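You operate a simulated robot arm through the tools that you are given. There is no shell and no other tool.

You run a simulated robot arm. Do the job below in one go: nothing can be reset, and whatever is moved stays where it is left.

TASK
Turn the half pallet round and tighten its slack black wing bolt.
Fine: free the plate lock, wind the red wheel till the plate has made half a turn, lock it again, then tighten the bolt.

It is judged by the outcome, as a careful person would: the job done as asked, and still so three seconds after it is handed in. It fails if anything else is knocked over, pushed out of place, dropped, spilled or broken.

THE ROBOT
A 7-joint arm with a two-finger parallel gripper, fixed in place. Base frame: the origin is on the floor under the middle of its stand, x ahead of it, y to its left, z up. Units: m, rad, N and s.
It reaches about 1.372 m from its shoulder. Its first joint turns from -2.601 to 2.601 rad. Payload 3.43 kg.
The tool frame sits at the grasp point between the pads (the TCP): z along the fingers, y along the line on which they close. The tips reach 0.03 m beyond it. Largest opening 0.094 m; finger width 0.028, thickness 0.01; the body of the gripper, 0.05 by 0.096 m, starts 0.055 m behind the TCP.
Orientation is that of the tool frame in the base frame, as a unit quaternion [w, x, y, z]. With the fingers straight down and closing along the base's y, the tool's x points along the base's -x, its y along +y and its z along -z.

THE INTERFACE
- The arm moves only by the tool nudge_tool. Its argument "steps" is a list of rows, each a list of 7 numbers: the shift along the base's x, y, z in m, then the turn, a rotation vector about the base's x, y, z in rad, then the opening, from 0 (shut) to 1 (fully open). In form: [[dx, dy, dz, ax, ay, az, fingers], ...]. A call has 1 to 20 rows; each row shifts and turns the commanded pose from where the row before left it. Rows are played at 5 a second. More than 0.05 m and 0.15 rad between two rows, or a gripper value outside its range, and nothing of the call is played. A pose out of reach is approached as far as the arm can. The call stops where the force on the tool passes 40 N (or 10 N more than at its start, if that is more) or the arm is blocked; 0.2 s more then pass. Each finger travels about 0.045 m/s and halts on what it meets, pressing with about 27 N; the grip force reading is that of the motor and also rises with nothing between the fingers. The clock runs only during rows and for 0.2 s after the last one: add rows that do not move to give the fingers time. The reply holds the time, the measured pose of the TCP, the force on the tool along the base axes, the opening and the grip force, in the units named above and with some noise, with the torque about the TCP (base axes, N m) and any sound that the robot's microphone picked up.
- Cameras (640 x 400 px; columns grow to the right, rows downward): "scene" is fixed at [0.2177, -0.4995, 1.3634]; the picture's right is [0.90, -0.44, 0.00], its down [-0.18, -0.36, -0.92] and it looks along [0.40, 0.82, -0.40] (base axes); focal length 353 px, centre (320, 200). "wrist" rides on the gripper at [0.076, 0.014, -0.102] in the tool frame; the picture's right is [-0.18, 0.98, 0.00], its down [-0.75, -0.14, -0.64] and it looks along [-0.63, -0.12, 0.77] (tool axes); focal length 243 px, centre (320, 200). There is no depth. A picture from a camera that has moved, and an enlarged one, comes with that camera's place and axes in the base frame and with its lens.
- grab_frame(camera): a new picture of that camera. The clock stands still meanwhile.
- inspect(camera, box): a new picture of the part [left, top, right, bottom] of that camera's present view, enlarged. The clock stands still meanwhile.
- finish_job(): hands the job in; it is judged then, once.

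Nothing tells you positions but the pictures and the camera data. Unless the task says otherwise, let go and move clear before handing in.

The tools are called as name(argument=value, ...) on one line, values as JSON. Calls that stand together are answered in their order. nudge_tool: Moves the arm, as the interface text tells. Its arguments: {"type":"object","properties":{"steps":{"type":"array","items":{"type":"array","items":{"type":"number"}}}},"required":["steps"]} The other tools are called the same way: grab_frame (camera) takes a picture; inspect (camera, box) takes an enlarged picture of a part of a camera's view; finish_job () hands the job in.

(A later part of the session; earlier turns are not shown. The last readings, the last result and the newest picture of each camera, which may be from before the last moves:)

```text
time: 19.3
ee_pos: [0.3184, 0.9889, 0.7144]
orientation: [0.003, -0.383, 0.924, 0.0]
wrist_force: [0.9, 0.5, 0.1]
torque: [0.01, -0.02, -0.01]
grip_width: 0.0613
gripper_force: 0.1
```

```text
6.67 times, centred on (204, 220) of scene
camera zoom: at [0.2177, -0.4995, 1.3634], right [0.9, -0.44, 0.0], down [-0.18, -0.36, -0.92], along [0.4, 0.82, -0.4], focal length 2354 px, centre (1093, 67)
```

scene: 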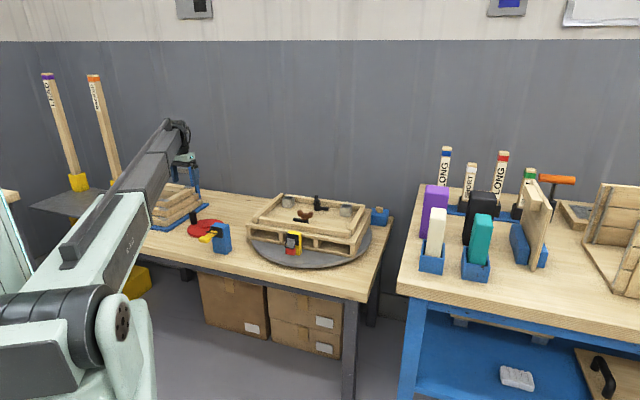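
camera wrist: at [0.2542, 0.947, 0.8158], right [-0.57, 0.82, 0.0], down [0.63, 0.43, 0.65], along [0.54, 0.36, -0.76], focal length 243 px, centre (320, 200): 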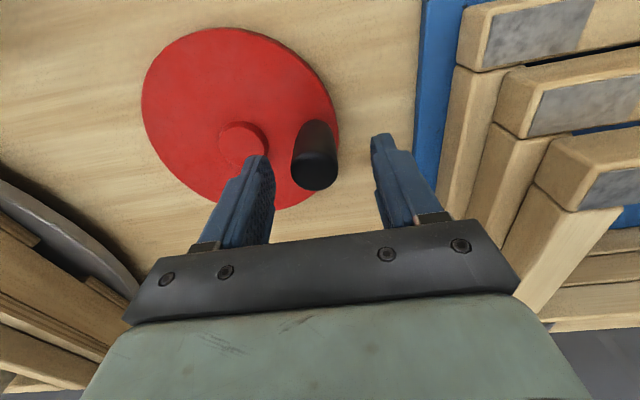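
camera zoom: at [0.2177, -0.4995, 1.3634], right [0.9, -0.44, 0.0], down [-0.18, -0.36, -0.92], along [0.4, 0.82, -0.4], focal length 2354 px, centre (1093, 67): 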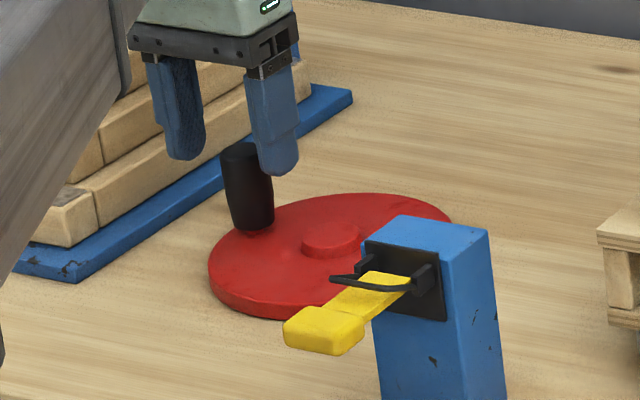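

The knob's top is at about (0.3205, 0.989), nearly centred. I'll lower onto it and close.

nudge_tool(steps=[[0.002, 0.0, -0.017, 0, 0, 0, 0.65], [0, 0, -0.016, 0, 0, 0, 0.65], [0, 0, 0, 0, 0, 0, 0.5], [0, 0, 0, 0, 0, 0, 0.4], [0, 0, 0, 0, 0, 0, 0.25], [0, 0, 0, 0, 0, 0, 0.2], [0, 0, 0, 0, 0, 0, 0.2]])

grab_frame(camera="wrist")

inspect(camera="scene", box=[156, 190, 252, 250])

```text
time: 20.9
ee_pos: [0.3228, 0.9889, 0.68]
orientation: [0.004, -0.383, 0.924, -0.002]
wrist_force: [8.1, -6.5, -2.5]
torque: [0.18, 0.1, -0.05]
grip_width: 0.0296
gripper_force: 44.4
```

```text
taken
camera wrist: at [0.2586, 0.9454, 0.7824], right [-0.56, 0.83, 0.0], down [0.63, 0.43, 0.65], along [0.54, 0.36, -0.76], focal length 243 px, centre (320, 200)
```

wrist: 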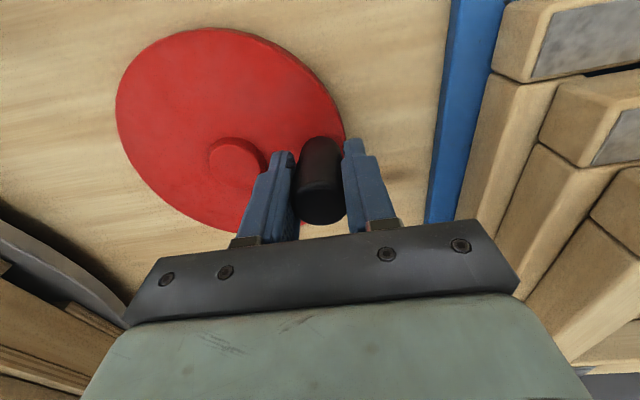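

```text
6.67 times, centred on (204, 220) of scene
camera zoom: at [0.2177, -0.4995, 1.3634], right [0.9, -0.44, 0.0], down [-0.18, -0.36, -0.92], along [0.4, 0.82, -0.4], focal length 2354 px, centre (1093, 67)
```

zoom: 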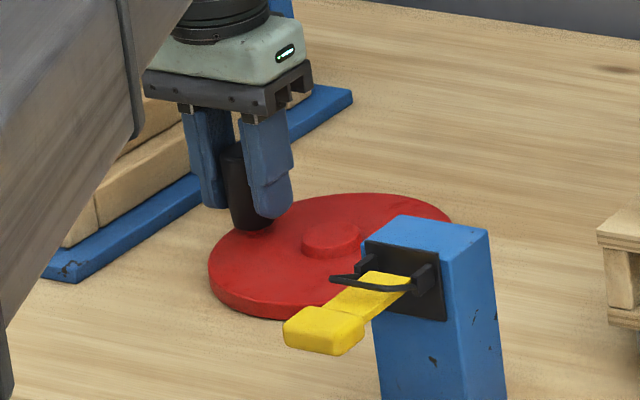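

The gripper has the knob, reading 30 mm. I'll push it a short way anticlockwise to see whether the wheel moves and how the forces respond.

nudge_tool(steps=[[-0.0058, -0.0065, 0, 0, 0, 0, 0.2], [-0.0047, -0.0072, 0, 0, 0, 0, 0.2]])

grab_frame(camera="wrist")

grab_frame(camera="scene")

```text
time: 21.5
ee_pos: [0.3137, 0.9756, 0.6807]
orientation: [0.005, -0.382, 0.924, -0.001]
wrist_force: [13.6, -9.0, -7.9]
torque: [0.2, 0.1, -0.04]
grip_width: 0.0296
gripper_force: 44.2
```

```text
taken
camera wrist: at [0.2485, 0.932, 0.7824], right [-0.56, 0.83, 0.0], down [0.63, 0.43, 0.65], along [0.54, 0.36, -0.76], focal length 243 px, centre (320, 200)
```

wrist: 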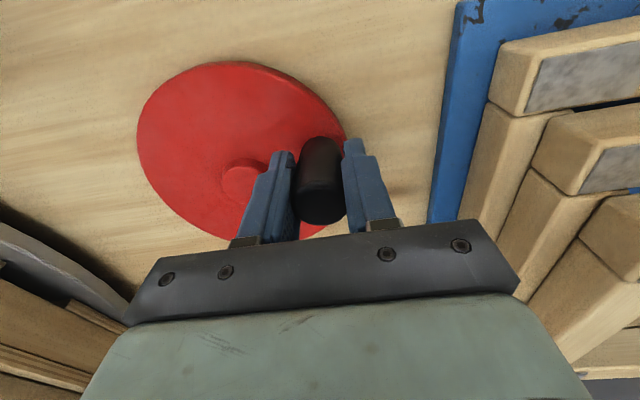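

```text
taken
```

scene: 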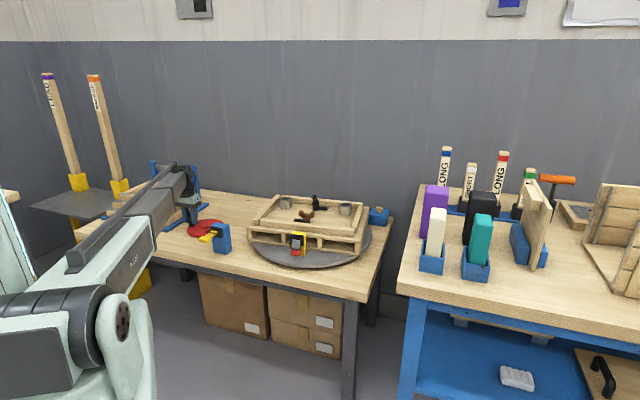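

The wheel turns freely and the pallet has started turning the same way, so the plate lock is off. The force is mostly towards the hub, so I'll tighten my circle slightly and keep winding.

nudge_tool(steps=[[-0.0006, -0.0099, 0, 0, 0, 0, 0.2], [-0.0023, -0.0083, 0, 0, 0, 0, 0.2]])

```text
time: 22.1
ee_pos: [0.3072, 0.9572, 0.68]
orientation: [0.002, -0.384, 0.923, 0.0]
wrist_force: [-7.5, 0.0, -8.4]
torque: [0.9, -0.8, 0.03]
grip_width: 0.0296
gripper_force: 44.9
```

Forces are low, and the points fit a circle around (0.366, 0.947) with radius 0.06 m. I'm continuing with more arc steps.

nudge_tool(steps=[[-0.001, -0.0089, 0, 0, 0, 0, 0.2], [0.0005, -0.009, 0, 0, 0, 0, 0.2], [0.0018, -0.0088, 0, 0, 0, 0, 0.2], [0.0032, -0.0083, 0, 0, 0, 0, 0.2]])

grab_frame(camera="wrist")

grab_frame(camera="scene")

```text
time: 23.1
ee_pos: [0.3132, 0.9189, 0.6804]
orientation: [0.001, -0.383, 0.924, -0.003]
wrist_force: [-27.3, -15.2, -12.8]
torque: [-0.04, 0.14, 0.01]
grip_width: 0.0296
gripper_force: 45.2
```

```text
taken
camera wrist: at [0.248, 0.8766, 0.7831], right [-0.57, 0.82, 0.0], down [0.63, 0.44, 0.64], along [0.53, 0.36, -0.77], focal length 243 px, centre (320, 200)
```

wrist: 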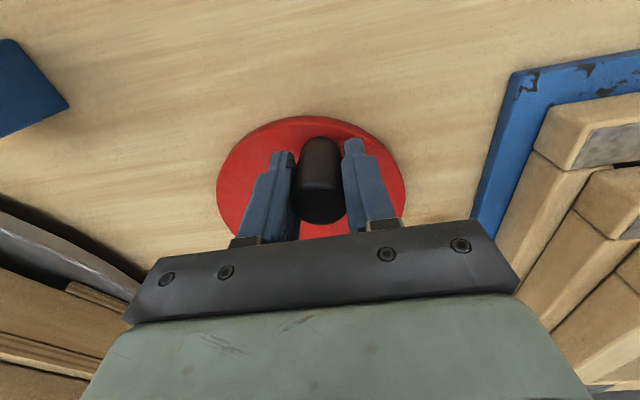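

```text
taken
```

scene: 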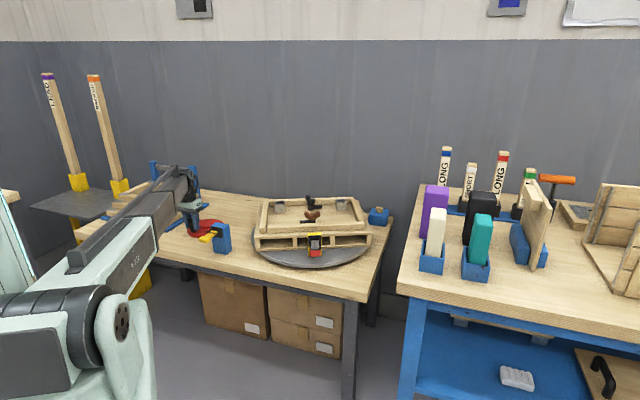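

The pallet is turning well, at roughly a third of the wheel's rate. The force points outward, so I've refitted the circle to hub (0.367, 0.946) and radius 0.0607, and I'm continuing with that.

nudge_tool(steps=[[0.0029, -0.0116, 0, 0, 0, 0, 0.2], [0.0079, -0.0092, 0, 0, 0, 0, 0.2], [0.0095, -0.0075, 0, 0, 0, 0, 0.2]])

```text
time: 23.9
ee_pos: [0.335, 0.8939, 0.6811]
orientation: [0.006, -0.382, 0.924, 0.0]
wrist_force: [-0.8, -3.0, -10.4]
torque: [-0.91, 0.67, 0.0]
grip_width: 0.0298
gripper_force: 44.8
```

Forces are small now. Next is another stretch around the near side of the wheel.

nudge_tool(steps=[[0.0109, -0.0053, 0.0005, 0, 0, 0, 0.2], [0.0117, -0.0032, 0.0005, 0, 0, 0, 0.2], [0.0121, -0.0008, 0, 0, 0, 0, 0.2], [0.012, 0.0017, 0, 0, 0, 0, 0.2]])

grab_frame(camera="scene")

grab_frame(camera="wrist")

```text
time: 24.9
ee_pos: [0.3812, 0.8874, 0.6802]
orientation: [0.004, -0.384, 0.923, 0.0]
wrist_force: [-0.4, 6.6, -6.8]
torque: [1.09, -0.87, 0.04]
grip_width: 0.0293
gripper_force: 44.8
```

```text
taken
```

scene: 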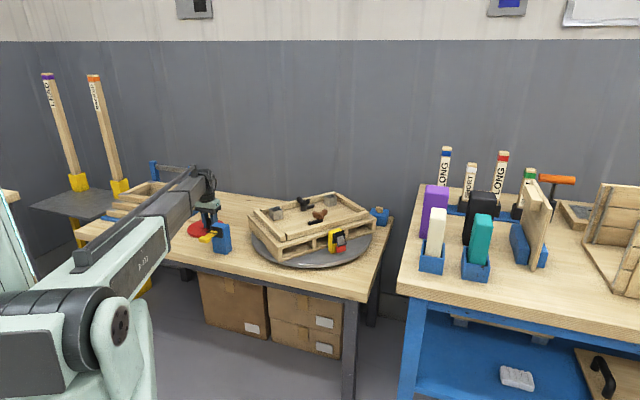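

```text
taken
camera wrist: at [0.3165, 0.8448, 0.7827], right [-0.57, 0.82, 0.0], down [0.63, 0.43, 0.65], along [0.54, 0.37, -0.76], focal length 243 px, centre (320, 200)
```

wrist: 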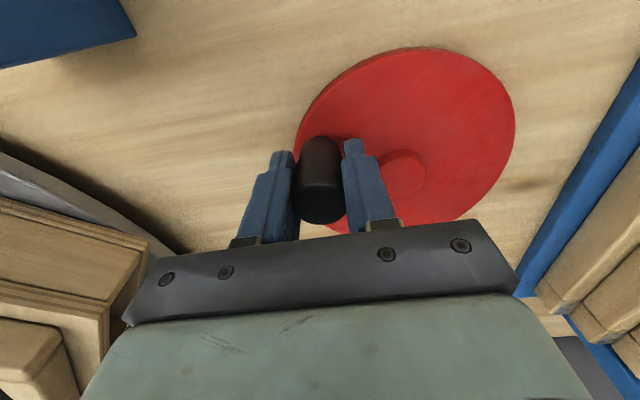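

The wheel has turned about 2.6 rad and the pallet is following it, with low forces. I'm continuing round the far-right side.

nudge_tool(steps=[[0.0114, 0.004, 0, 0, 0, 0, 0.2], [0.0104, 0.0062, 0, 0, 0, 0, 0.2], [0.009, 0.0082, 0, 0, 0, 0, 0.2], [0.0072, 0.0097, 0, 0, 0, 0, 0.2], [0.0051, 0.011, 0, 0, 0, 0, 0.2]])

grab_frame(camera="scene")

```text
time: 26.1
ee_pos: [0.4238, 0.927, 0.6814]
orientation: [0.003, -0.383, 0.924, -0.001]
wrist_force: [-14.7, 5.8, -3.3]
torque: [-0.06, -0.02, 0.06]
grip_width: 0.0296
gripper_force: 44.5
```

```text
taken
```

scene: 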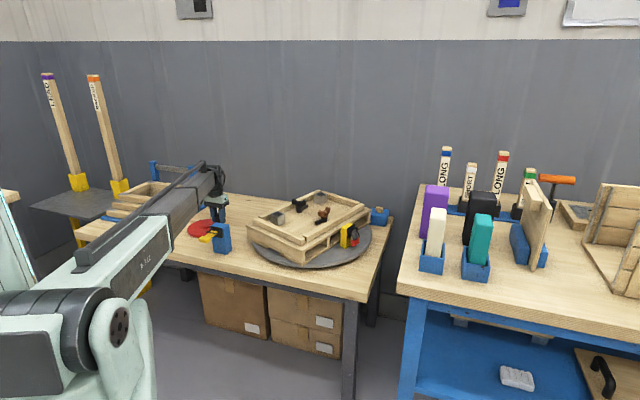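

The force is only slightly inward, so I'm adjusting by a millimetre and continuing.

nudge_tool(steps=[[0.0014, 0.0118, 0, 0, 0, 0, 0.2], [0.0, 0.0122, 0, 0, 0, 0, 0.2], [-0.002, 0.0119, 0, 0, 0, 0, 0.2], [-0.0044, 0.0113, 0, 0, 0, 0, 0.2], [-0.0063, 0.0098, 0, 0, 0, 0, 0.2]])

grab_frame(camera="scene")

```text
time: 27.3
ee_pos: [0.4112, 0.9845, 0.6812]
orientation: [0.004, -0.383, 0.924, -0.001]
wrist_force: [-7.5, -6.2, -9.9]
torque: [0.69, -0.62, 0.01]
grip_width: 0.0295
gripper_force: 45.0
```

```text
taken
```

scene: 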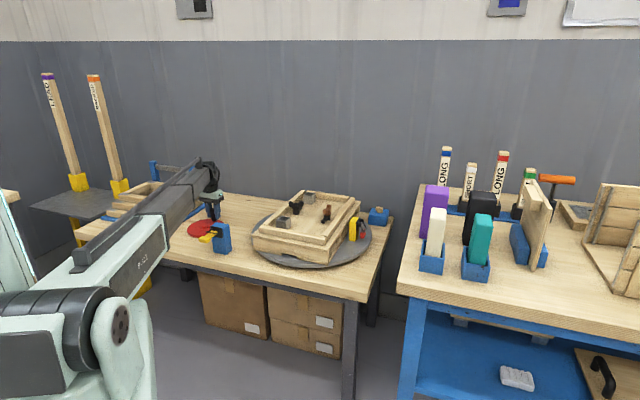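

The plate has turned about 90°. I'm keeping on, with small inward corrections.

nudge_tool(steps=[[-0.0074, 0.0086, 0, 0, 0, 0, 0.2], [-0.0099, 0.0067, 0, 0, 0, 0, 0.2], [-0.0109, 0.0046, 0, 0, 0, 0, 0.2], [-0.0117, 0.0025, 0, 0, 0, 0, 0.2], [-0.0119, 0.0001, 0, 0, 0, 0, 0.2]])

grab_frame(camera="scene")

```text
time: 28.5
ee_pos: [0.3604, 1.0057, 0.6819]
orientation: [0.005, -0.383, 0.924, 0.001]
wrist_force: [-1.7, 9.5, 11.3]
torque: [-0.25, 0.19, 0.01]
grip_width: 0.0296
gripper_force: 44.8
```

```text
taken
```

scene: 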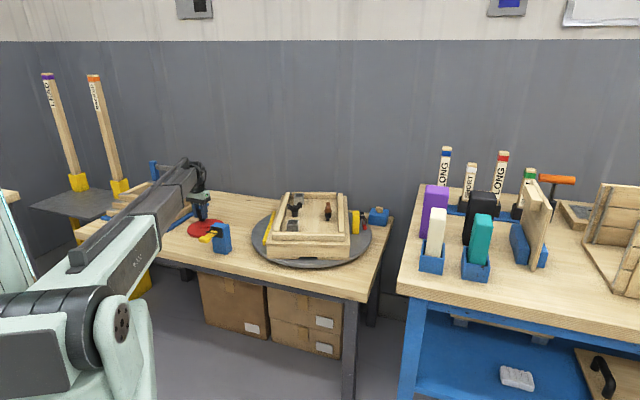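

The plate is past 100°, and a second yellow block on the pallet's other side has come into view. I'm continuing the wind.

nudge_tool(steps=[[-0.012, -0.0015, 0, 0, 0, 0, 0.2], [-0.0112, -0.0047, 0, 0, 0, 0, 0.2], [-0.01, -0.0068, 0, 0, 0, 0, 0.2], [-0.0085, -0.0087, 0, 0, 0, 0, 0.2], [-0.0066, -0.0101, 0, 0, 0, 0, 0.2]])

grab_frame(camera="scene")

```text
time: 29.7
ee_pos: [0.3126, 0.9706, 0.6818]
orientation: [0.003, -0.384, 0.923, -0.001]
wrist_force: [-9.8, 4.6, 3.1]
torque: [0.59, -0.4, 0.0]
grip_width: 0.0295
gripper_force: 44.8
```

```text
taken
```

scene: 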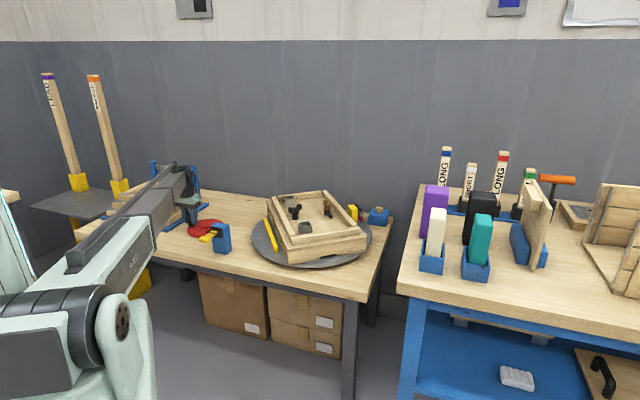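

The plate looks to be about 125° round. I'm zooming in to measure the angle before winding the rest.

inspect(camera="scene", box=[240, 170, 400, 270])

```text
4.00 times, centred on (320, 220) of scene
camera zoom: at [0.2177, -0.4995, 1.3634], right [0.9, -0.44, 0.0], down [-0.18, -0.36, -0.92], along [0.4, 0.82, -0.4], focal length 1412 px, centre (320, 120)
```

zoom: 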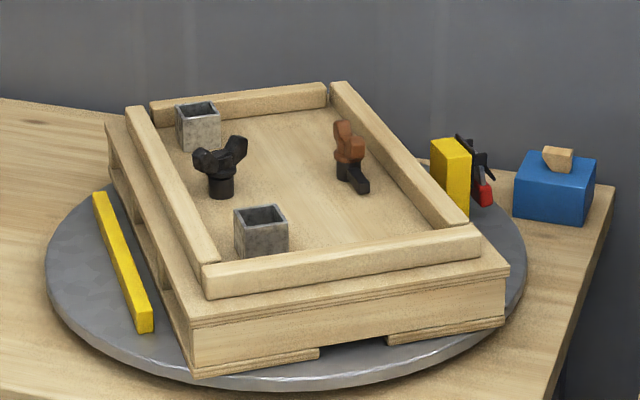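

The pallet edges give 126° of turn for 380° of wheel, so the gear is 1:3. A half turn therefore ends after 1.5 wheel turns, with the knob diametrically opposite its start, near (0.410, 0.903). I'm carrying on.

nudge_tool(steps=[[-0.005, -0.0112, 0, 0, 0, 0, 0.2], [-0.0021, -0.012, 0, 0, 0, 0, 0.2], [0.0003, -0.0121, 0, 0, 0, 0, 0.2], [0.0024, -0.012, 0, 0, 0, 0, 0.2], [0.005, -0.011, 0, 0, 0, 0, 0.2]])

grab_frame(camera="scene")

```text
time: 30.9
ee_pos: [0.3155, 0.915, 0.6818]
orientation: [0.006, -0.383, 0.924, -0.001]
wrist_force: [12.5, 6.8, -6.5]
torque: [-0.57, 0.57, 0.0]
grip_width: 0.0296
gripper_force: 44.5
```

```text
taken
```

scene: 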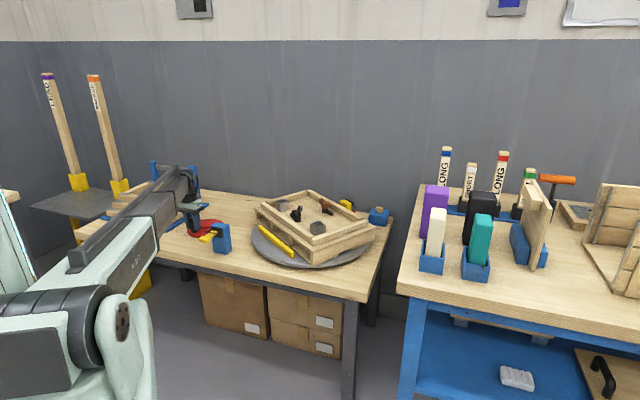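

The plate is at about 145°. I'm going on along the near arc.

nudge_tool(steps=[[0.0087, -0.0091, 0, 0, 0, 0, 0.2], [0.0082, -0.0089, 0, 0, 0, 0, 0.2], [0.0103, -0.0063, 0, 0, 0, 0, 0.2], [0.0114, -0.0041, 0, 0, 0, 0, 0.2], [0.012, -0.0017, 0, 0, 0, 0, 0.2]])

inspect(camera="scene", box=[240, 170, 400, 270])

```text
time: 32.1
ee_pos: [0.3635, 0.8858, 0.6804]
orientation: [0.004, -0.382, 0.924, -0.001]
wrist_force: [0.4, 8.0, -0.5]
torque: [-0.48, 0.82, 0.01]
grip_width: 0.0295
gripper_force: 45.1
```

```text
4.00 times, centred on (320, 220) of scene
camera zoom: at [0.2177, -0.4995, 1.3634], right [0.9, -0.44, 0.0], down [-0.18, -0.36, -0.92], along [0.4, 0.82, -0.4], focal length 1412 px, centre (320, 120)
```

zoom: 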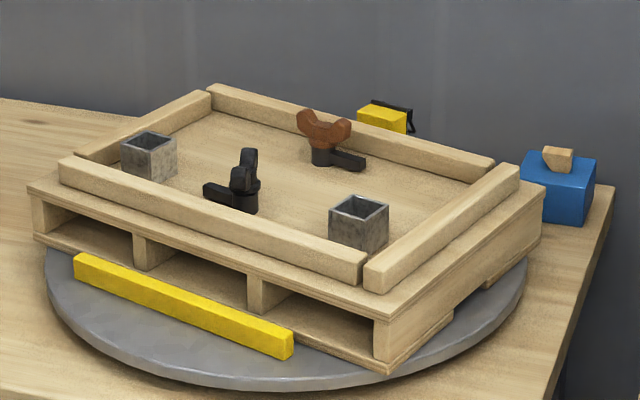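

The plate is near 165°, and the last part brings the knob to the opposite side. I'll finish the arc and then measure.

nudge_tool(steps=[[0.0121, 0.0008, 0, 0, 0, 0, 0.2], [0.0118, 0.0032, 0, 0, 0, 0, 0.2], [0.0109, 0.0054, 0, 0, 0, 0, 0.2], [0.0056, 0.0042, 0, 0, 0, 0, 0.2], [0.0055, 0.0047, 0, 0, 0, 0, 0.2], [0, 0, 0, 0, 0, 0, 0.2]])

inspect(camera="scene", box=[240, 170, 400, 270])

grab_frame(camera="wrist")

```text
time: 33.5
ee_pos: [0.4089, 0.9052, 0.6809]
orientation: [0.003, -0.384, 0.923, 0.0]
wrist_force: [-12.8, 13.5, -5.5]
torque: [0.28, 0.2, 0.02]
grip_width: 0.0294
gripper_force: 45.2
```

```text
4.00 times, centred on (320, 220) of scene
camera zoom: at [0.2177, -0.4995, 1.3634], right [0.9, -0.44, 0.0], down [-0.18, -0.36, -0.92], along [0.4, 0.82, -0.4], focal length 1412 px, centre (320, 120)
```

zoom: 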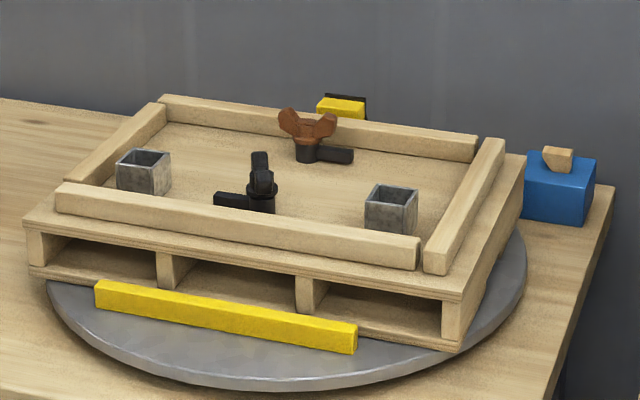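

```text
taken
camera wrist: at [0.3449, 0.8615, 0.783], right [-0.57, 0.82, 0.0], down [0.63, 0.43, 0.65], along [0.53, 0.36, -0.76], focal length 243 px, centre (320, 200)
```

wrist: 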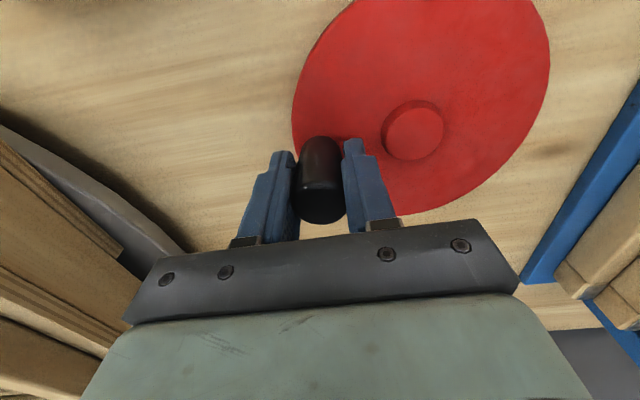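

The pallet's corners now match the starting picture to within about a degree, so the half turn is done, with the black bolt on the near side. I'll open the fingers and lift straight off the knob.

nudge_tool(steps=[[0, 0, 0, 0, 0, 0, 0.45], [0, 0, 0, 0, 0, 0, 0.6], [0, 0, 0, 0, 0, 0, 0.65], [0, 0, 0.02, 0, 0, 0, 0.65], [0, 0, 0.04, 0, 0, 0, 0.65], [0, 0, 0.045, 0, 0, 0, 0.65], [0, 0, 0.045, 0, 0, 0, 0.65], [0, 0, 0, 0, 0, 0, 0.65]])

grab_frame(camera="wrist")

inspect(camera="scene", box=[240, 170, 400, 270])

inspect(camera="scene", box=[156, 190, 252, 250])

```text
time: 35.3
ee_pos: [0.4123, 0.9011, 0.8337]
orientation: [0.003, -0.383, 0.924, -0.001]
wrist_force: [-0.6, -0.9, 0.0]
torque: [0.0, 0.01, 0.0]
grip_width: 0.0611
gripper_force: 0.1
```

```text
taken
camera wrist: at [0.347, 0.8589, 0.9357], right [-0.57, 0.82, 0.0], down [0.63, 0.43, 0.65], along [0.54, 0.36, -0.76], focal length 243 px, centre (320, 200)
```

wrist: 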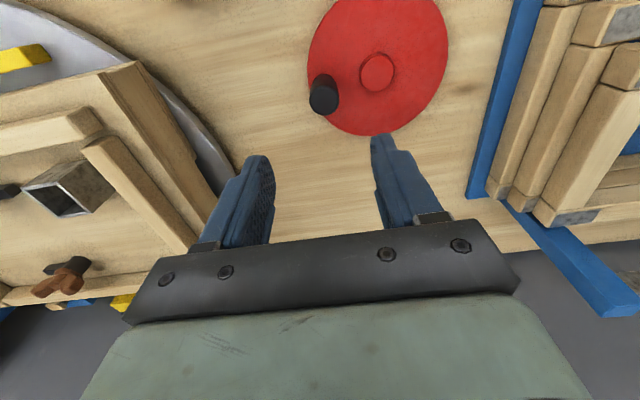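

```text
4.00 times, centred on (320, 220) of scene
camera zoom: at [0.2177, -0.4995, 1.3634], right [0.9, -0.44, 0.0], down [-0.18, -0.36, -0.92], along [0.4, 0.82, -0.4], focal length 1412 px, centre (320, 120)
```

zoom: 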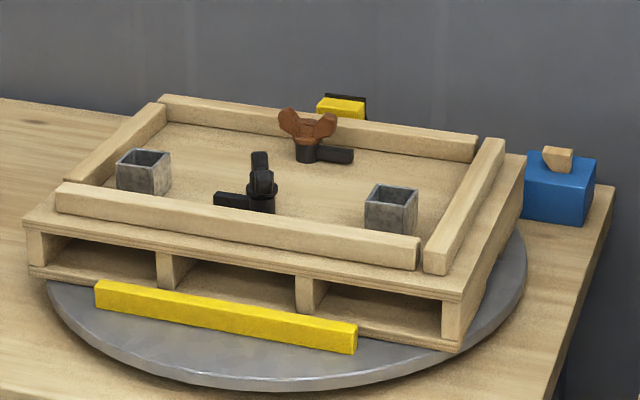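

```text
6.67 times, centred on (204, 220) of scene
camera zoom: at [0.2177, -0.4995, 1.3634], right [0.9, -0.44, 0.0], down [-0.18, -0.36, -0.92], along [0.4, 0.82, -0.4], focal length 2354 px, centre (1093, 67)
```

zoom: 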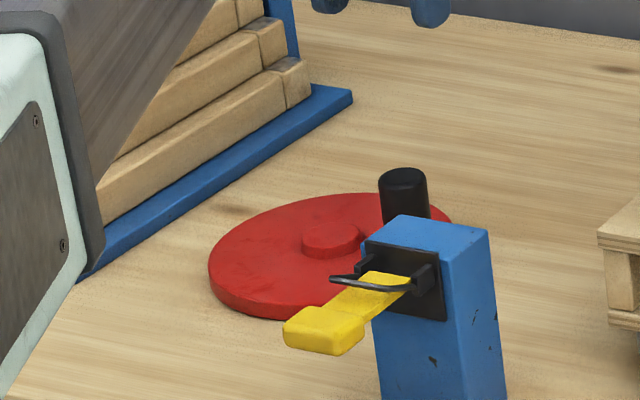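

The plate stayed put after I let go. Next comes locking it: I'll close the fingers, tilt 45° forward and come in above the raised yellow lever to push it back down.

nudge_tool(steps=[[-0.0153, -0.0402, 0.0027, 0.0926, -0.0926, 0, 0.4], [-0.0153, -0.0402, 0.0027, 0.0926, -0.0926, 0, 0.2], [-0.0153, -0.0402, 0.0027, 0.0926, -0.0926, 0, 0], [-0.0153, -0.0402, 0.0027, 0.0926, -0.0926, 0, 0], [-0.0153, -0.0402, 0.0027, 0.0926, -0.0926, 0, 0], [-0.0153, -0.0402, 0.0027, 0.0926, -0.0926, 0, 0], [0, 0, 0, 0, 0, 0, 0]])

grab_frame(camera="wrist")

inspect(camera="scene", box=[156, 190, 252, 250])

```text
time: 36.9
ee_pos: [0.316, 0.6628, 0.8499]
orientation: [0.358, -0.353, 0.852, 0.146]
wrist_force: [0.9, 0.7, 0.1]
torque: [0.02, -0.01, 0.0]
grip_width: 0.0002
gripper_force: 27.2
```

```text
taken
camera wrist: at [0.2169, 0.5838, 0.8672], right [-0.6, 0.79, 0.13], down [0.15, -0.05, 0.99], along [0.78, 0.61, -0.09], focal length 243 px, centre (320, 200)
```

wrist: 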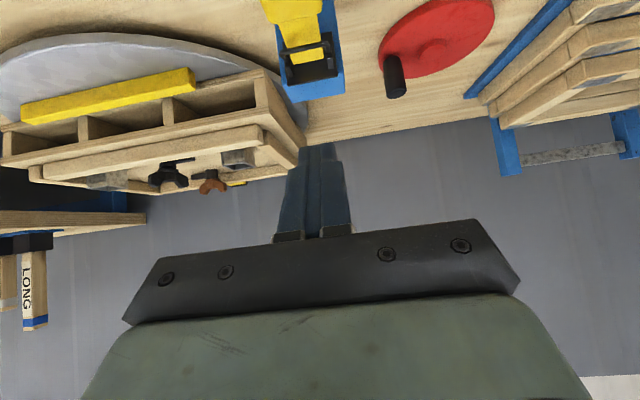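

```text
6.67 times, centred on (204, 220) of scene
camera zoom: at [0.2177, -0.4995, 1.3634], right [0.9, -0.44, 0.0], down [-0.18, -0.36, -0.92], along [0.4, 0.82, -0.4], focal length 2354 px, centre (1093, 67)
```

zoom: 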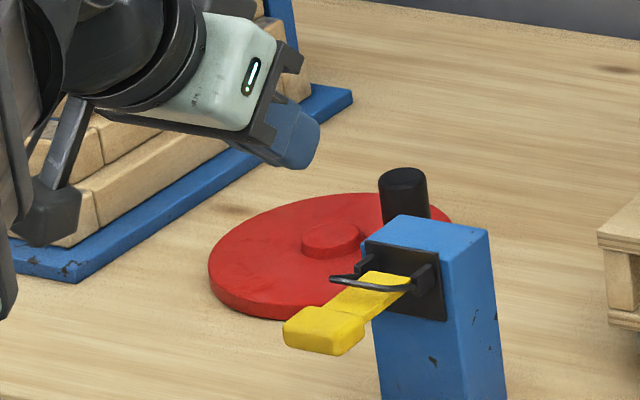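

The fingertips are above the grip block but about 4 mm to one side. I'll correct that and lower to just above the lever.

nudge_tool(steps=[[0.0014, -0.0014, -0.035, 0, 0, 0, 0], [0.0014, -0.0014, -0.03, 0, 0, 0, 0], [0, 0, -0.006, 0, 0, 0, 0], [0, 0, -0.006, 0, 0, 0, 0], [0, 0, -0.006, 0, 0, 0, 0]])

inspect(camera="scene", box=[156, 190, 252, 250])

grab_frame(camera="wrist")

```text
time: 38.1
ee_pos: [0.3217, 0.6596, 0.7641]
orientation: [0.357, -0.353, 0.853, 0.147]
wrist_force: [-0.7, 0.6, -1.0]
torque: [-0.01, 0.01, 0.02]
grip_width: 0.0002
gripper_force: 27.5
```

```text
6.67 times, centred on (204, 220) of scene
camera zoom: at [0.2177, -0.4995, 1.3634], right [0.9, -0.44, 0.0], down [-0.18, -0.36, -0.92], along [0.4, 0.82, -0.4], focal length 2354 px, centre (1093, 67)
```

zoom: 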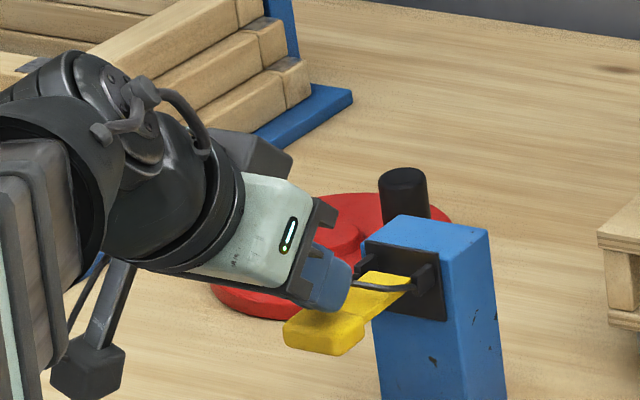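

```text
taken
camera wrist: at [0.2222, 0.5817, 0.7827], right [-0.6, 0.79, 0.13], down [0.15, -0.05, 0.99], along [0.78, 0.61, -0.09], focal length 243 px, centre (320, 200)
```

wrist: 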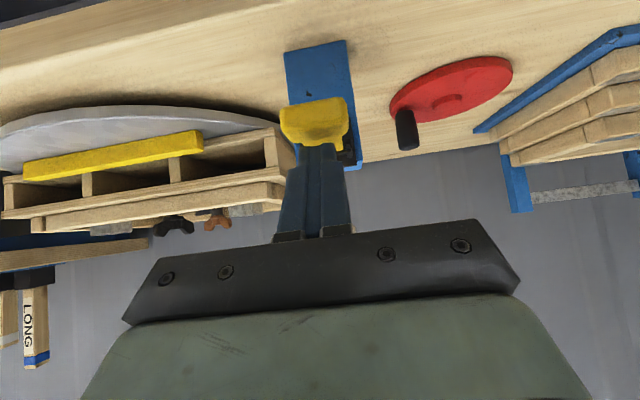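

The fingertips are just short of the lever. I'm pressing it down now along its arc.

nudge_tool(steps=[[-0.0027, -0.0027, -0.0078, 0, 0, 0, 0], [0, 0, -0.0078, 0, 0, 0, 0], [-0.0004, -0.0004, -0.0155, 0, 0, 0, 0], [0.0013, 0.0013, -0.0145, 0, 0, 0, 0]])

inspect(camera="scene", box=[156, 190, 252, 250])

grab_frame(camera="wrist")

```text
time: 39.1
ee_pos: [0.3198, 0.6579, 0.7191]
orientation: [0.357, -0.353, 0.852, 0.146]
wrist_force: [-0.2, 0.1, 0.1]
torque: [0.04, 0.01, 0.01]
grip_width: 0.0001
gripper_force: 27.3
```

```text
6.67 times, centred on (204, 220) of scene
camera zoom: at [0.2177, -0.4995, 1.3634], right [0.9, -0.44, 0.0], down [-0.18, -0.36, -0.92], along [0.4, 0.82, -0.4], focal length 2354 px, centre (1093, 67)
```

zoom: 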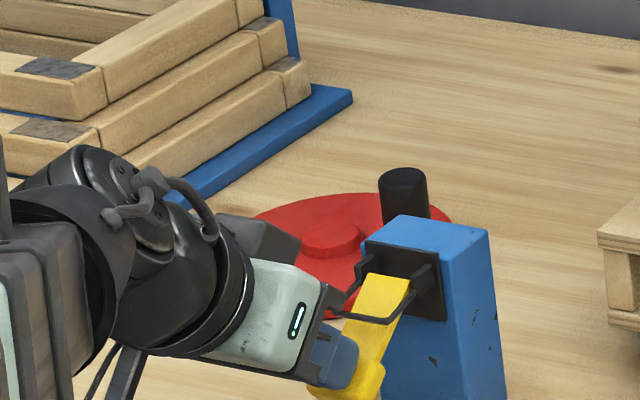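

```text
taken
camera wrist: at [0.2199, 0.5799, 0.7367], right [-0.6, 0.79, 0.13], down [0.15, -0.05, 0.99], along [0.78, 0.61, -0.09], focal length 243 px, centre (320, 200)
```

wrist: 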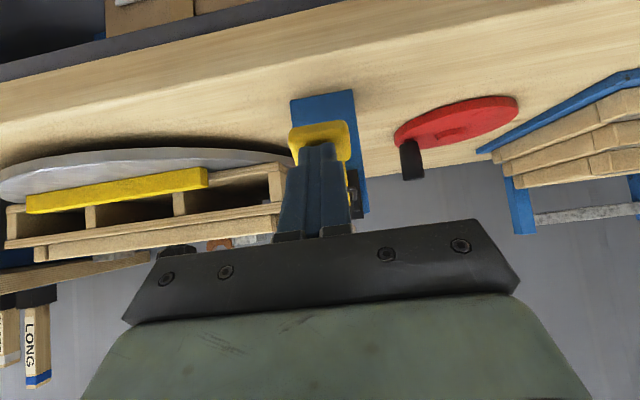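

The lever is swinging down easily, at about 45° now. I'm following the arc inward to close it.

nudge_tool(steps=[[0.0028, 0.0028, -0.0134, 0, 0, 0, 0], [0.0043, 0.0043, -0.0118, 0, 0, 0, 0], [0.0054, 0.0054, -0.0101, 0, 0, 0, 0], [0.005, 0.005, -0.005, 0, 0, 0, 0]])

inspect(camera="scene", box=[172, 200, 268, 260])

grab_frame(camera="wrist")

```text
time: 40.1
ee_pos: [0.3384, 0.6754, 0.6803]
orientation: [0.358, -0.352, 0.853, 0.145]
wrist_force: [-0.5, -0.3, 0.4]
torque: [0.02, 0.01, -0.02]
grip_width: 0.0
gripper_force: 27.0
```

```text
6.67 times, centred on (220, 230) of scene
camera zoom: at [0.2177, -0.4995, 1.3634], right [0.9, -0.44, 0.0], down [-0.18, -0.36, -0.92], along [0.4, 0.82, -0.4], focal length 2354 px, centre (987, 0)
```

zoom: 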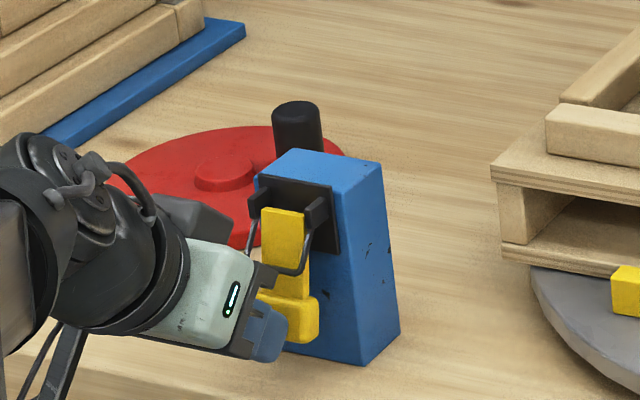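

```text
taken
camera wrist: at [0.2375, 0.5972, 0.6971], right [-0.6, 0.79, 0.13], down [0.15, -0.05, 0.99], along [0.78, 0.61, -0.09], focal length 243 px, centre (320, 200)
```

wrist: 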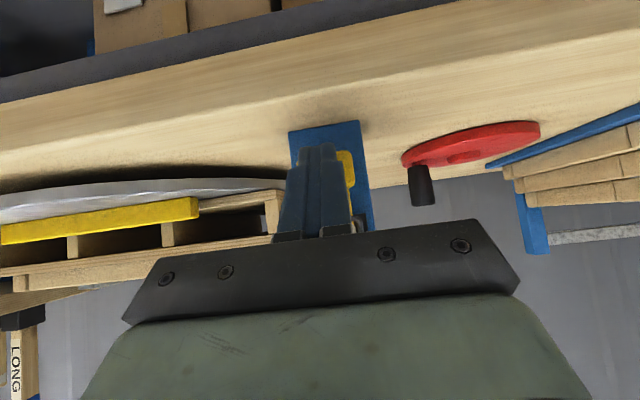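

The lever is nearly home. I'll push it firmly inward to seat it, watching the force.

nudge_tool(steps=[[0.002, 0.004, -0.001, 0, 0, 0, 0], [0.003, 0.003, 0, 0, 0, 0, 0], [0.003, 0.003, 0, 0, 0, 0, 0], [0.003, 0.003, 0, 0, 0, 0, 0]])

inspect(camera="scene", box=[172, 200, 268, 260])

```text
time: 40.7
ee_pos: [0.3379, 0.6763, 0.6781]
orientation: [0.356, -0.353, 0.853, 0.145]
wrist_force: [-10.8, -8.4, 7.4]
torque: [0.06, -0.01, 0.05]
grip_width: 0.0
gripper_force: 26.9
stopped in row 2: the force on the tool passed its limit at 46 N (the readings are from after the stop); the commanded pose is now the measured one
```

```text
6.67 times, centred on (220, 230) of scene
camera zoom: at [0.2177, -0.4995, 1.3634], right [0.9, -0.44, 0.0], down [-0.18, -0.36, -0.92], along [0.4, 0.82, -0.4], focal length 2354 px, centre (987, 0)
```

zoom: 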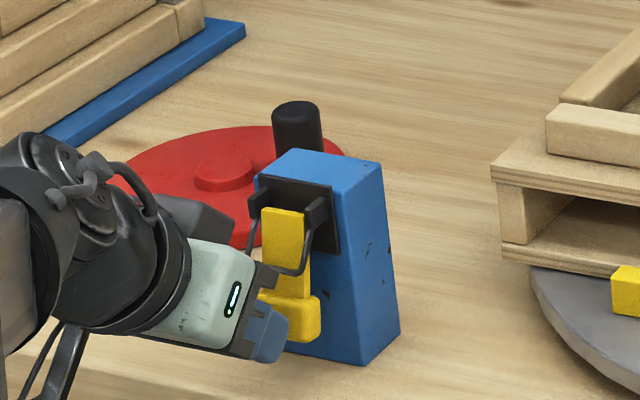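

The lever met a hard stop at 46 N, so it should be fully down. I'll back away and compare it with the starting picture.

nudge_tool(steps=[[-0.02, -0.02, 0.01, 0, 0, 0, 0], [-0.025, -0.025, 0.02, 0, 0, 0, 0], [-0.02, -0.02, 0.03, 0, 0, 0, 0], [0, 0, 0.04, 0, 0, 0, 0], [0, 0, 0.04, 0, 0, 0, 0], [0, 0, 0, 0, 0, 0, 0]])

inspect(camera="scene", box=[190, 210, 254, 250])

inspect(camera="scene", box=[140, 160, 300, 260])

grab_frame(camera="wrist")

```text
time: 42.1
ee_pos: [0.2743, 0.6147, 0.8144]
orientation: [0.357, -0.352, 0.853, 0.144]
wrist_force: [0.0, -0.1, -0.2]
torque: [-0.02, 0.01, 0.0]
grip_width: 0.0
gripper_force: 27.2
```

```text
10.00 times, centred on (222, 230) of scene
camera zoom: at [0.2177, -0.4995, 1.3634], right [0.9, -0.44, 0.0], down [-0.18, -0.36, -0.92], along [0.4, 0.82, -0.4], focal length 3531 px, centre (1300, -100)
```

zoom: 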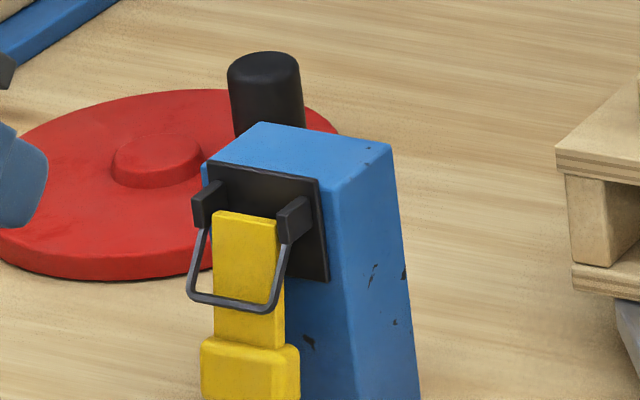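

```text
4.00 times, centred on (220, 210) of scene
camera zoom: at [0.2177, -0.4995, 1.3634], right [0.9, -0.44, 0.0], down [-0.18, -0.36, -0.92], along [0.4, 0.82, -0.4], focal length 1412 px, centre (720, 160)
```

zoom: 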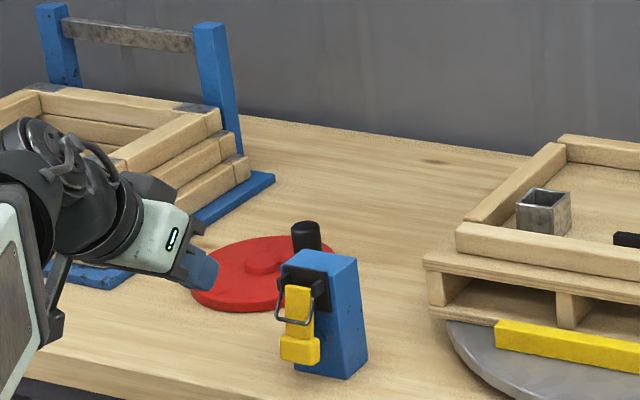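

```text
taken
camera wrist: at [0.1749, 0.5365, 0.8339], right [-0.6, 0.79, 0.13], down [0.15, -0.04, 0.99], along [0.78, 0.61, -0.09], focal length 243 px, centre (320, 200)
```

wrist: 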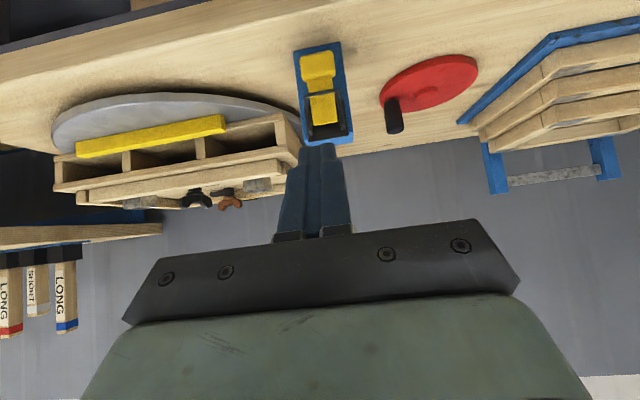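

The lever matches its original locked position exactly, and the pallet hasn't moved. Next is the black wing bolt, near (0.716, 0.657). I'll straighten the tool and move above the pallet for a close look.

nudge_tool(steps=[[0.01, 0.0, 0.04, -0.0926, 0.0926, 0, 0.3], [0.03, 0.0025, 0.03, -0.0926, 0.0926, 0, 0.5], [0.04, 0.0025, 0.02, -0.0926, 0.0926, 0, 0.7], [0.044, 0.0025, 0.01, -0.0926, 0.0926, 0, 1], [0.044, 0.0025, 0.006, -0.0926, 0.0926, 0, 1], [0.044, 0.0025, 0, -0.0926, 0.0926, 0, 1], [0.044, 0.0025, 0, 0, 0, 0, 1], [0.044, 0.0025, 0, 0, 0, 0, 1], [0.044, 0.0025, 0, 0, 0, 0, 1], [0.044, 0.0025, 0, 0, 0, 0, 1], [0.0, 0.0, 0, 0, 0, 0, 1]])

grab_frame(camera="wrist")

grab_frame(camera="scene")

inspect(camera="scene", box=[276, 190, 340, 230])

```text
time: 44.5
ee_pos: [0.6628, 0.6366, 0.9224]
orientation: [0.003, -0.383, 0.924, -0.001]
wrist_force: [-0.2, 0.0, 0.0]
torque: [0.0, 0.01, 0.04]
grip_width: 0.0941
gripper_force: 0.1
```

```text
taken
camera wrist: at [0.5981, 0.5936, 1.0249], right [-0.57, 0.82, 0.0], down [0.63, 0.43, 0.64], along [0.53, 0.36, -0.76], focal length 243 px, centre (320, 200)
```

wrist: 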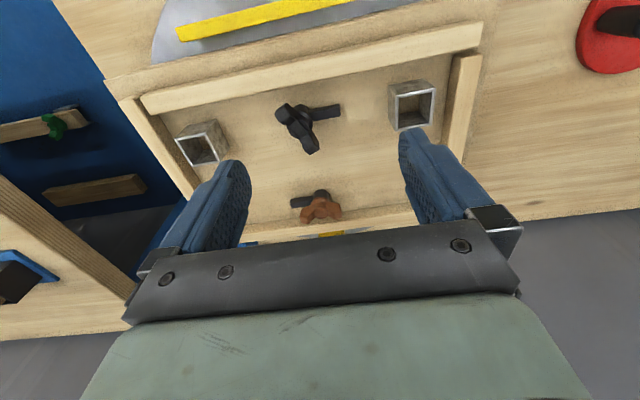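

```text
taken
```

scene: 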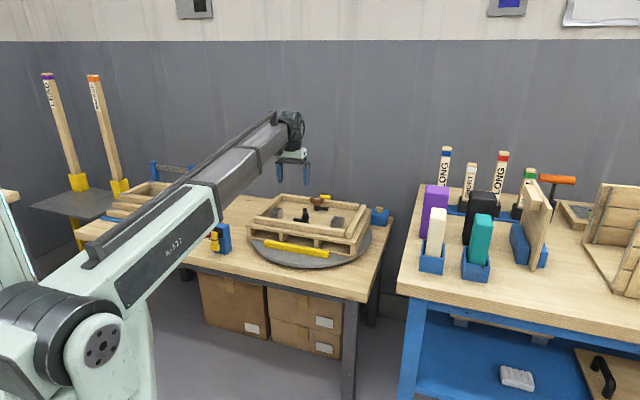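

```text
10.00 times, centred on (308, 210) of scene
camera zoom: at [0.2177, -0.4995, 1.3634], right [0.9, -0.44, 0.0], down [-0.18, -0.36, -0.92], along [0.4, 0.82, -0.4], focal length 3531 px, centre (440, 100)
```

zoom: 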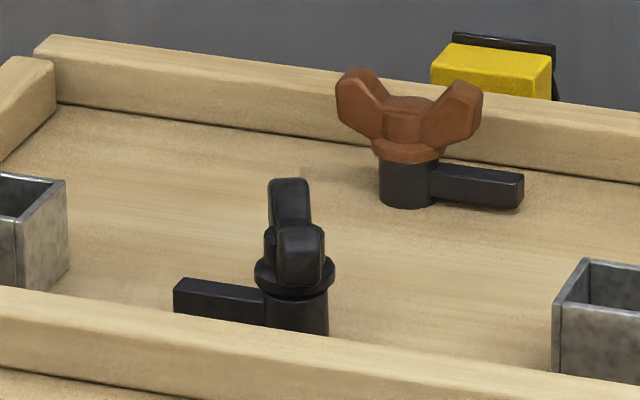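

Both bolts are visible from above, with the black one upper centre in the wrist view. I'm zooming in on its wings.

inspect(camera="wrist", box=[256, 80, 352, 160])

inspect(camera="wrist", box=[270, 170, 366, 230])

```text
5.00 times, centred on (304, 120) of wrist
camera zoom: at [0.5981, 0.5936, 1.0249], right [-0.57, 0.82, 0.0], down [0.63, 0.43, 0.64], along [0.53, 0.36, -0.76], focal length 1213 px, centre (400, 600)
```

zoom: 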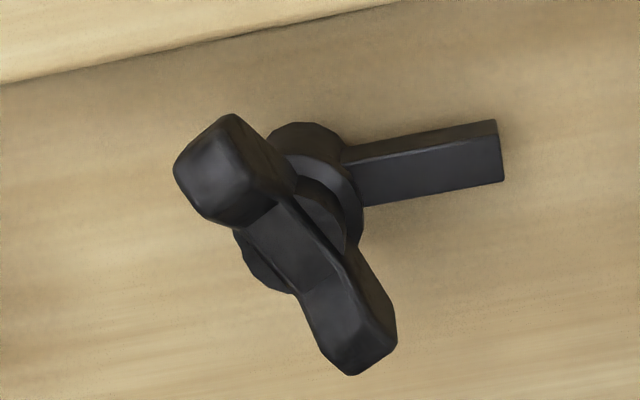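

```text
6.67 times, centred on (318, 200) of wrist
camera zoom: at [0.5981, 0.5936, 1.0249], right [-0.57, 0.82, 0.0], down [0.63, 0.43, 0.64], along [0.53, 0.36, -0.76], focal length 1618 px, centre (333, 200)
```

zoom: 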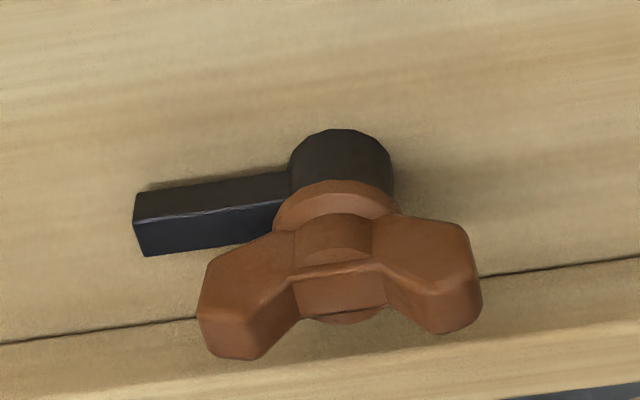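

The black bolt is at about (0.707, 0.641), with wing tops near z 0.779 and its wings along about 70°. The brown bolt, presumably tight, has its wings in line with its arm, so the black one needs roughly 115° clockwise. I'll yaw +25° so the pads face the wings, and come down closer.

nudge_tool(steps=[[0.011, 0.001, -0.018, 0, 0, 0.111, 1], [0.011, 0.001, -0.018, 0, 0, 0.111, 1], [0.011, 0.001, -0.018, 0, 0, 0.111, 1], [0.011, 0.001, -0.018, 0, 0, 0.11, 1], [0, 0, 0, 0, 0, 0, 1]])

grab_frame(camera="wrist")

inspect(camera="wrist", box=[240, 100, 400, 230])

```text
time: 45.7
ee_pos: [0.7062, 0.6399, 0.8535]
orientation: [0.003, -0.577, 0.817, -0.001]
wrist_force: [-0.6, 0.1, 0.1]
torque: [-0.01, -0.01, -0.01]
grip_width: 0.0941
gripper_force: 0.1
```

```text
taken
camera wrist: at [0.6668, 0.5735, 0.9551], right [-0.87, 0.5, 0.0], down [0.38, 0.66, 0.65], along [0.33, 0.56, -0.76], focal length 243 px, centre (320, 200)
```

wrist: 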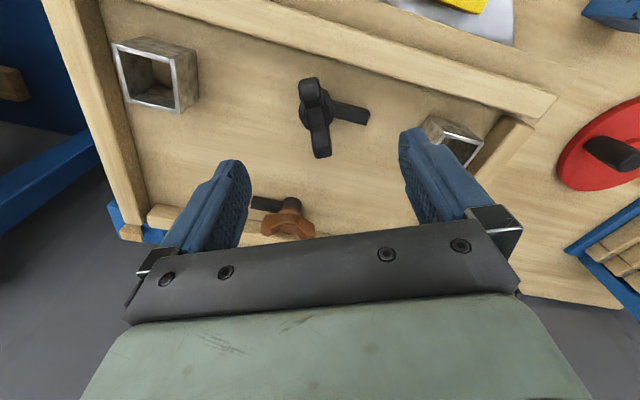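

```text
3.08 times, centred on (320, 165) of wrist
camera zoom: at [0.6668, 0.5735, 0.9551], right [-0.87, 0.5, 0.0], down [0.38, 0.66, 0.65], along [0.33, 0.56, -0.76], focal length 746 px, centre (320, 308)
```

zoom: 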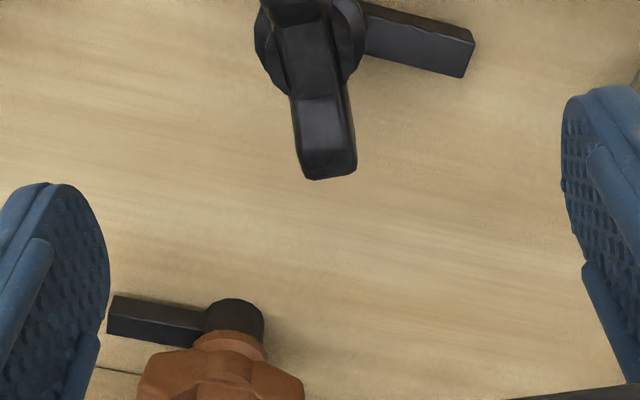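

The wings line up with the finger plane, and the bolt axis is within about 2 mm of the tool axis. I'm lowering over the wings, with the tips staying above the flange.

nudge_tool(steps=[[0.001, -0.0015, -0.03, 0, 0, 0, 0.6], [0, 0, -0.025, 0, 0, 0, 0.6], [0, 0, -0.015, 0, 0, 0, 0.6], [0, 0, 0, 0, 0, 0, 0.6]])

grab_frame(camera="wrist")

inspect(camera="scene", box=[276, 190, 340, 230])

```text
time: 46.7
ee_pos: [0.7092, 0.6388, 0.7825]
orientation: [0.003, -0.576, 0.817, -0.001]
wrist_force: [0.6, -0.3, -0.1]
torque: [0.0, 0.02, -0.03]
grip_width: 0.0564
gripper_force: 0.0
```

```text
taken
camera wrist: at [0.6692, 0.5732, 0.8849], right [-0.86, 0.5, 0.0], down [0.38, 0.66, 0.64], along [0.33, 0.56, -0.76], focal length 243 px, centre (320, 200)
```

wrist: 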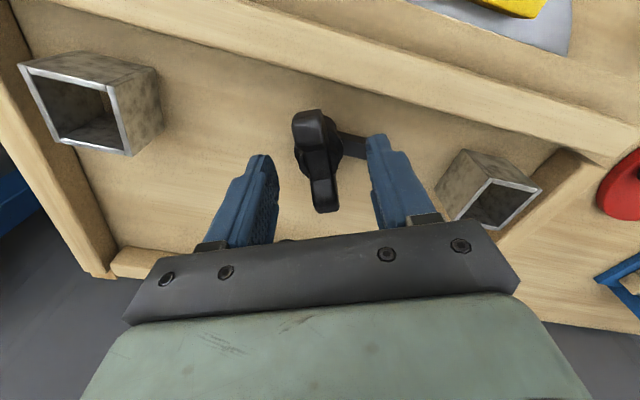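

```text
10.00 times, centred on (308, 210) of scene
camera zoom: at [0.2177, -0.4995, 1.3634], right [0.9, -0.44, 0.0], down [-0.18, -0.36, -0.92], along [0.4, 0.82, -0.4], focal length 3531 px, centre (440, 100)
```

zoom: 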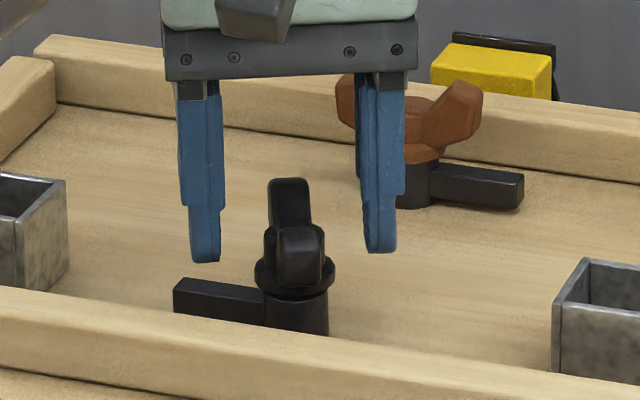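

The fingers straddle the bolt. I'm zooming in to check the axis alignment against the flange before gripping.

inspect(camera="wrist", box=[270, 95, 390, 225])

```text
3.08 times, centred on (330, 160) of wrist
camera zoom: at [0.6692, 0.5732, 0.8849], right [-0.86, 0.5, 0.0], down [0.38, 0.66, 0.64], along [0.33, 0.56, -0.76], focal length 746 px, centre (289, 323)
```

zoom: 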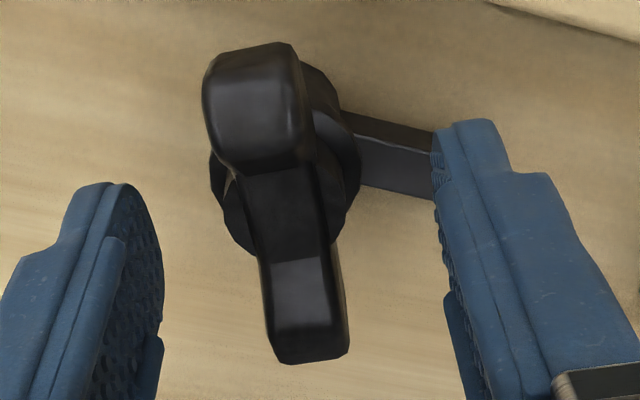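

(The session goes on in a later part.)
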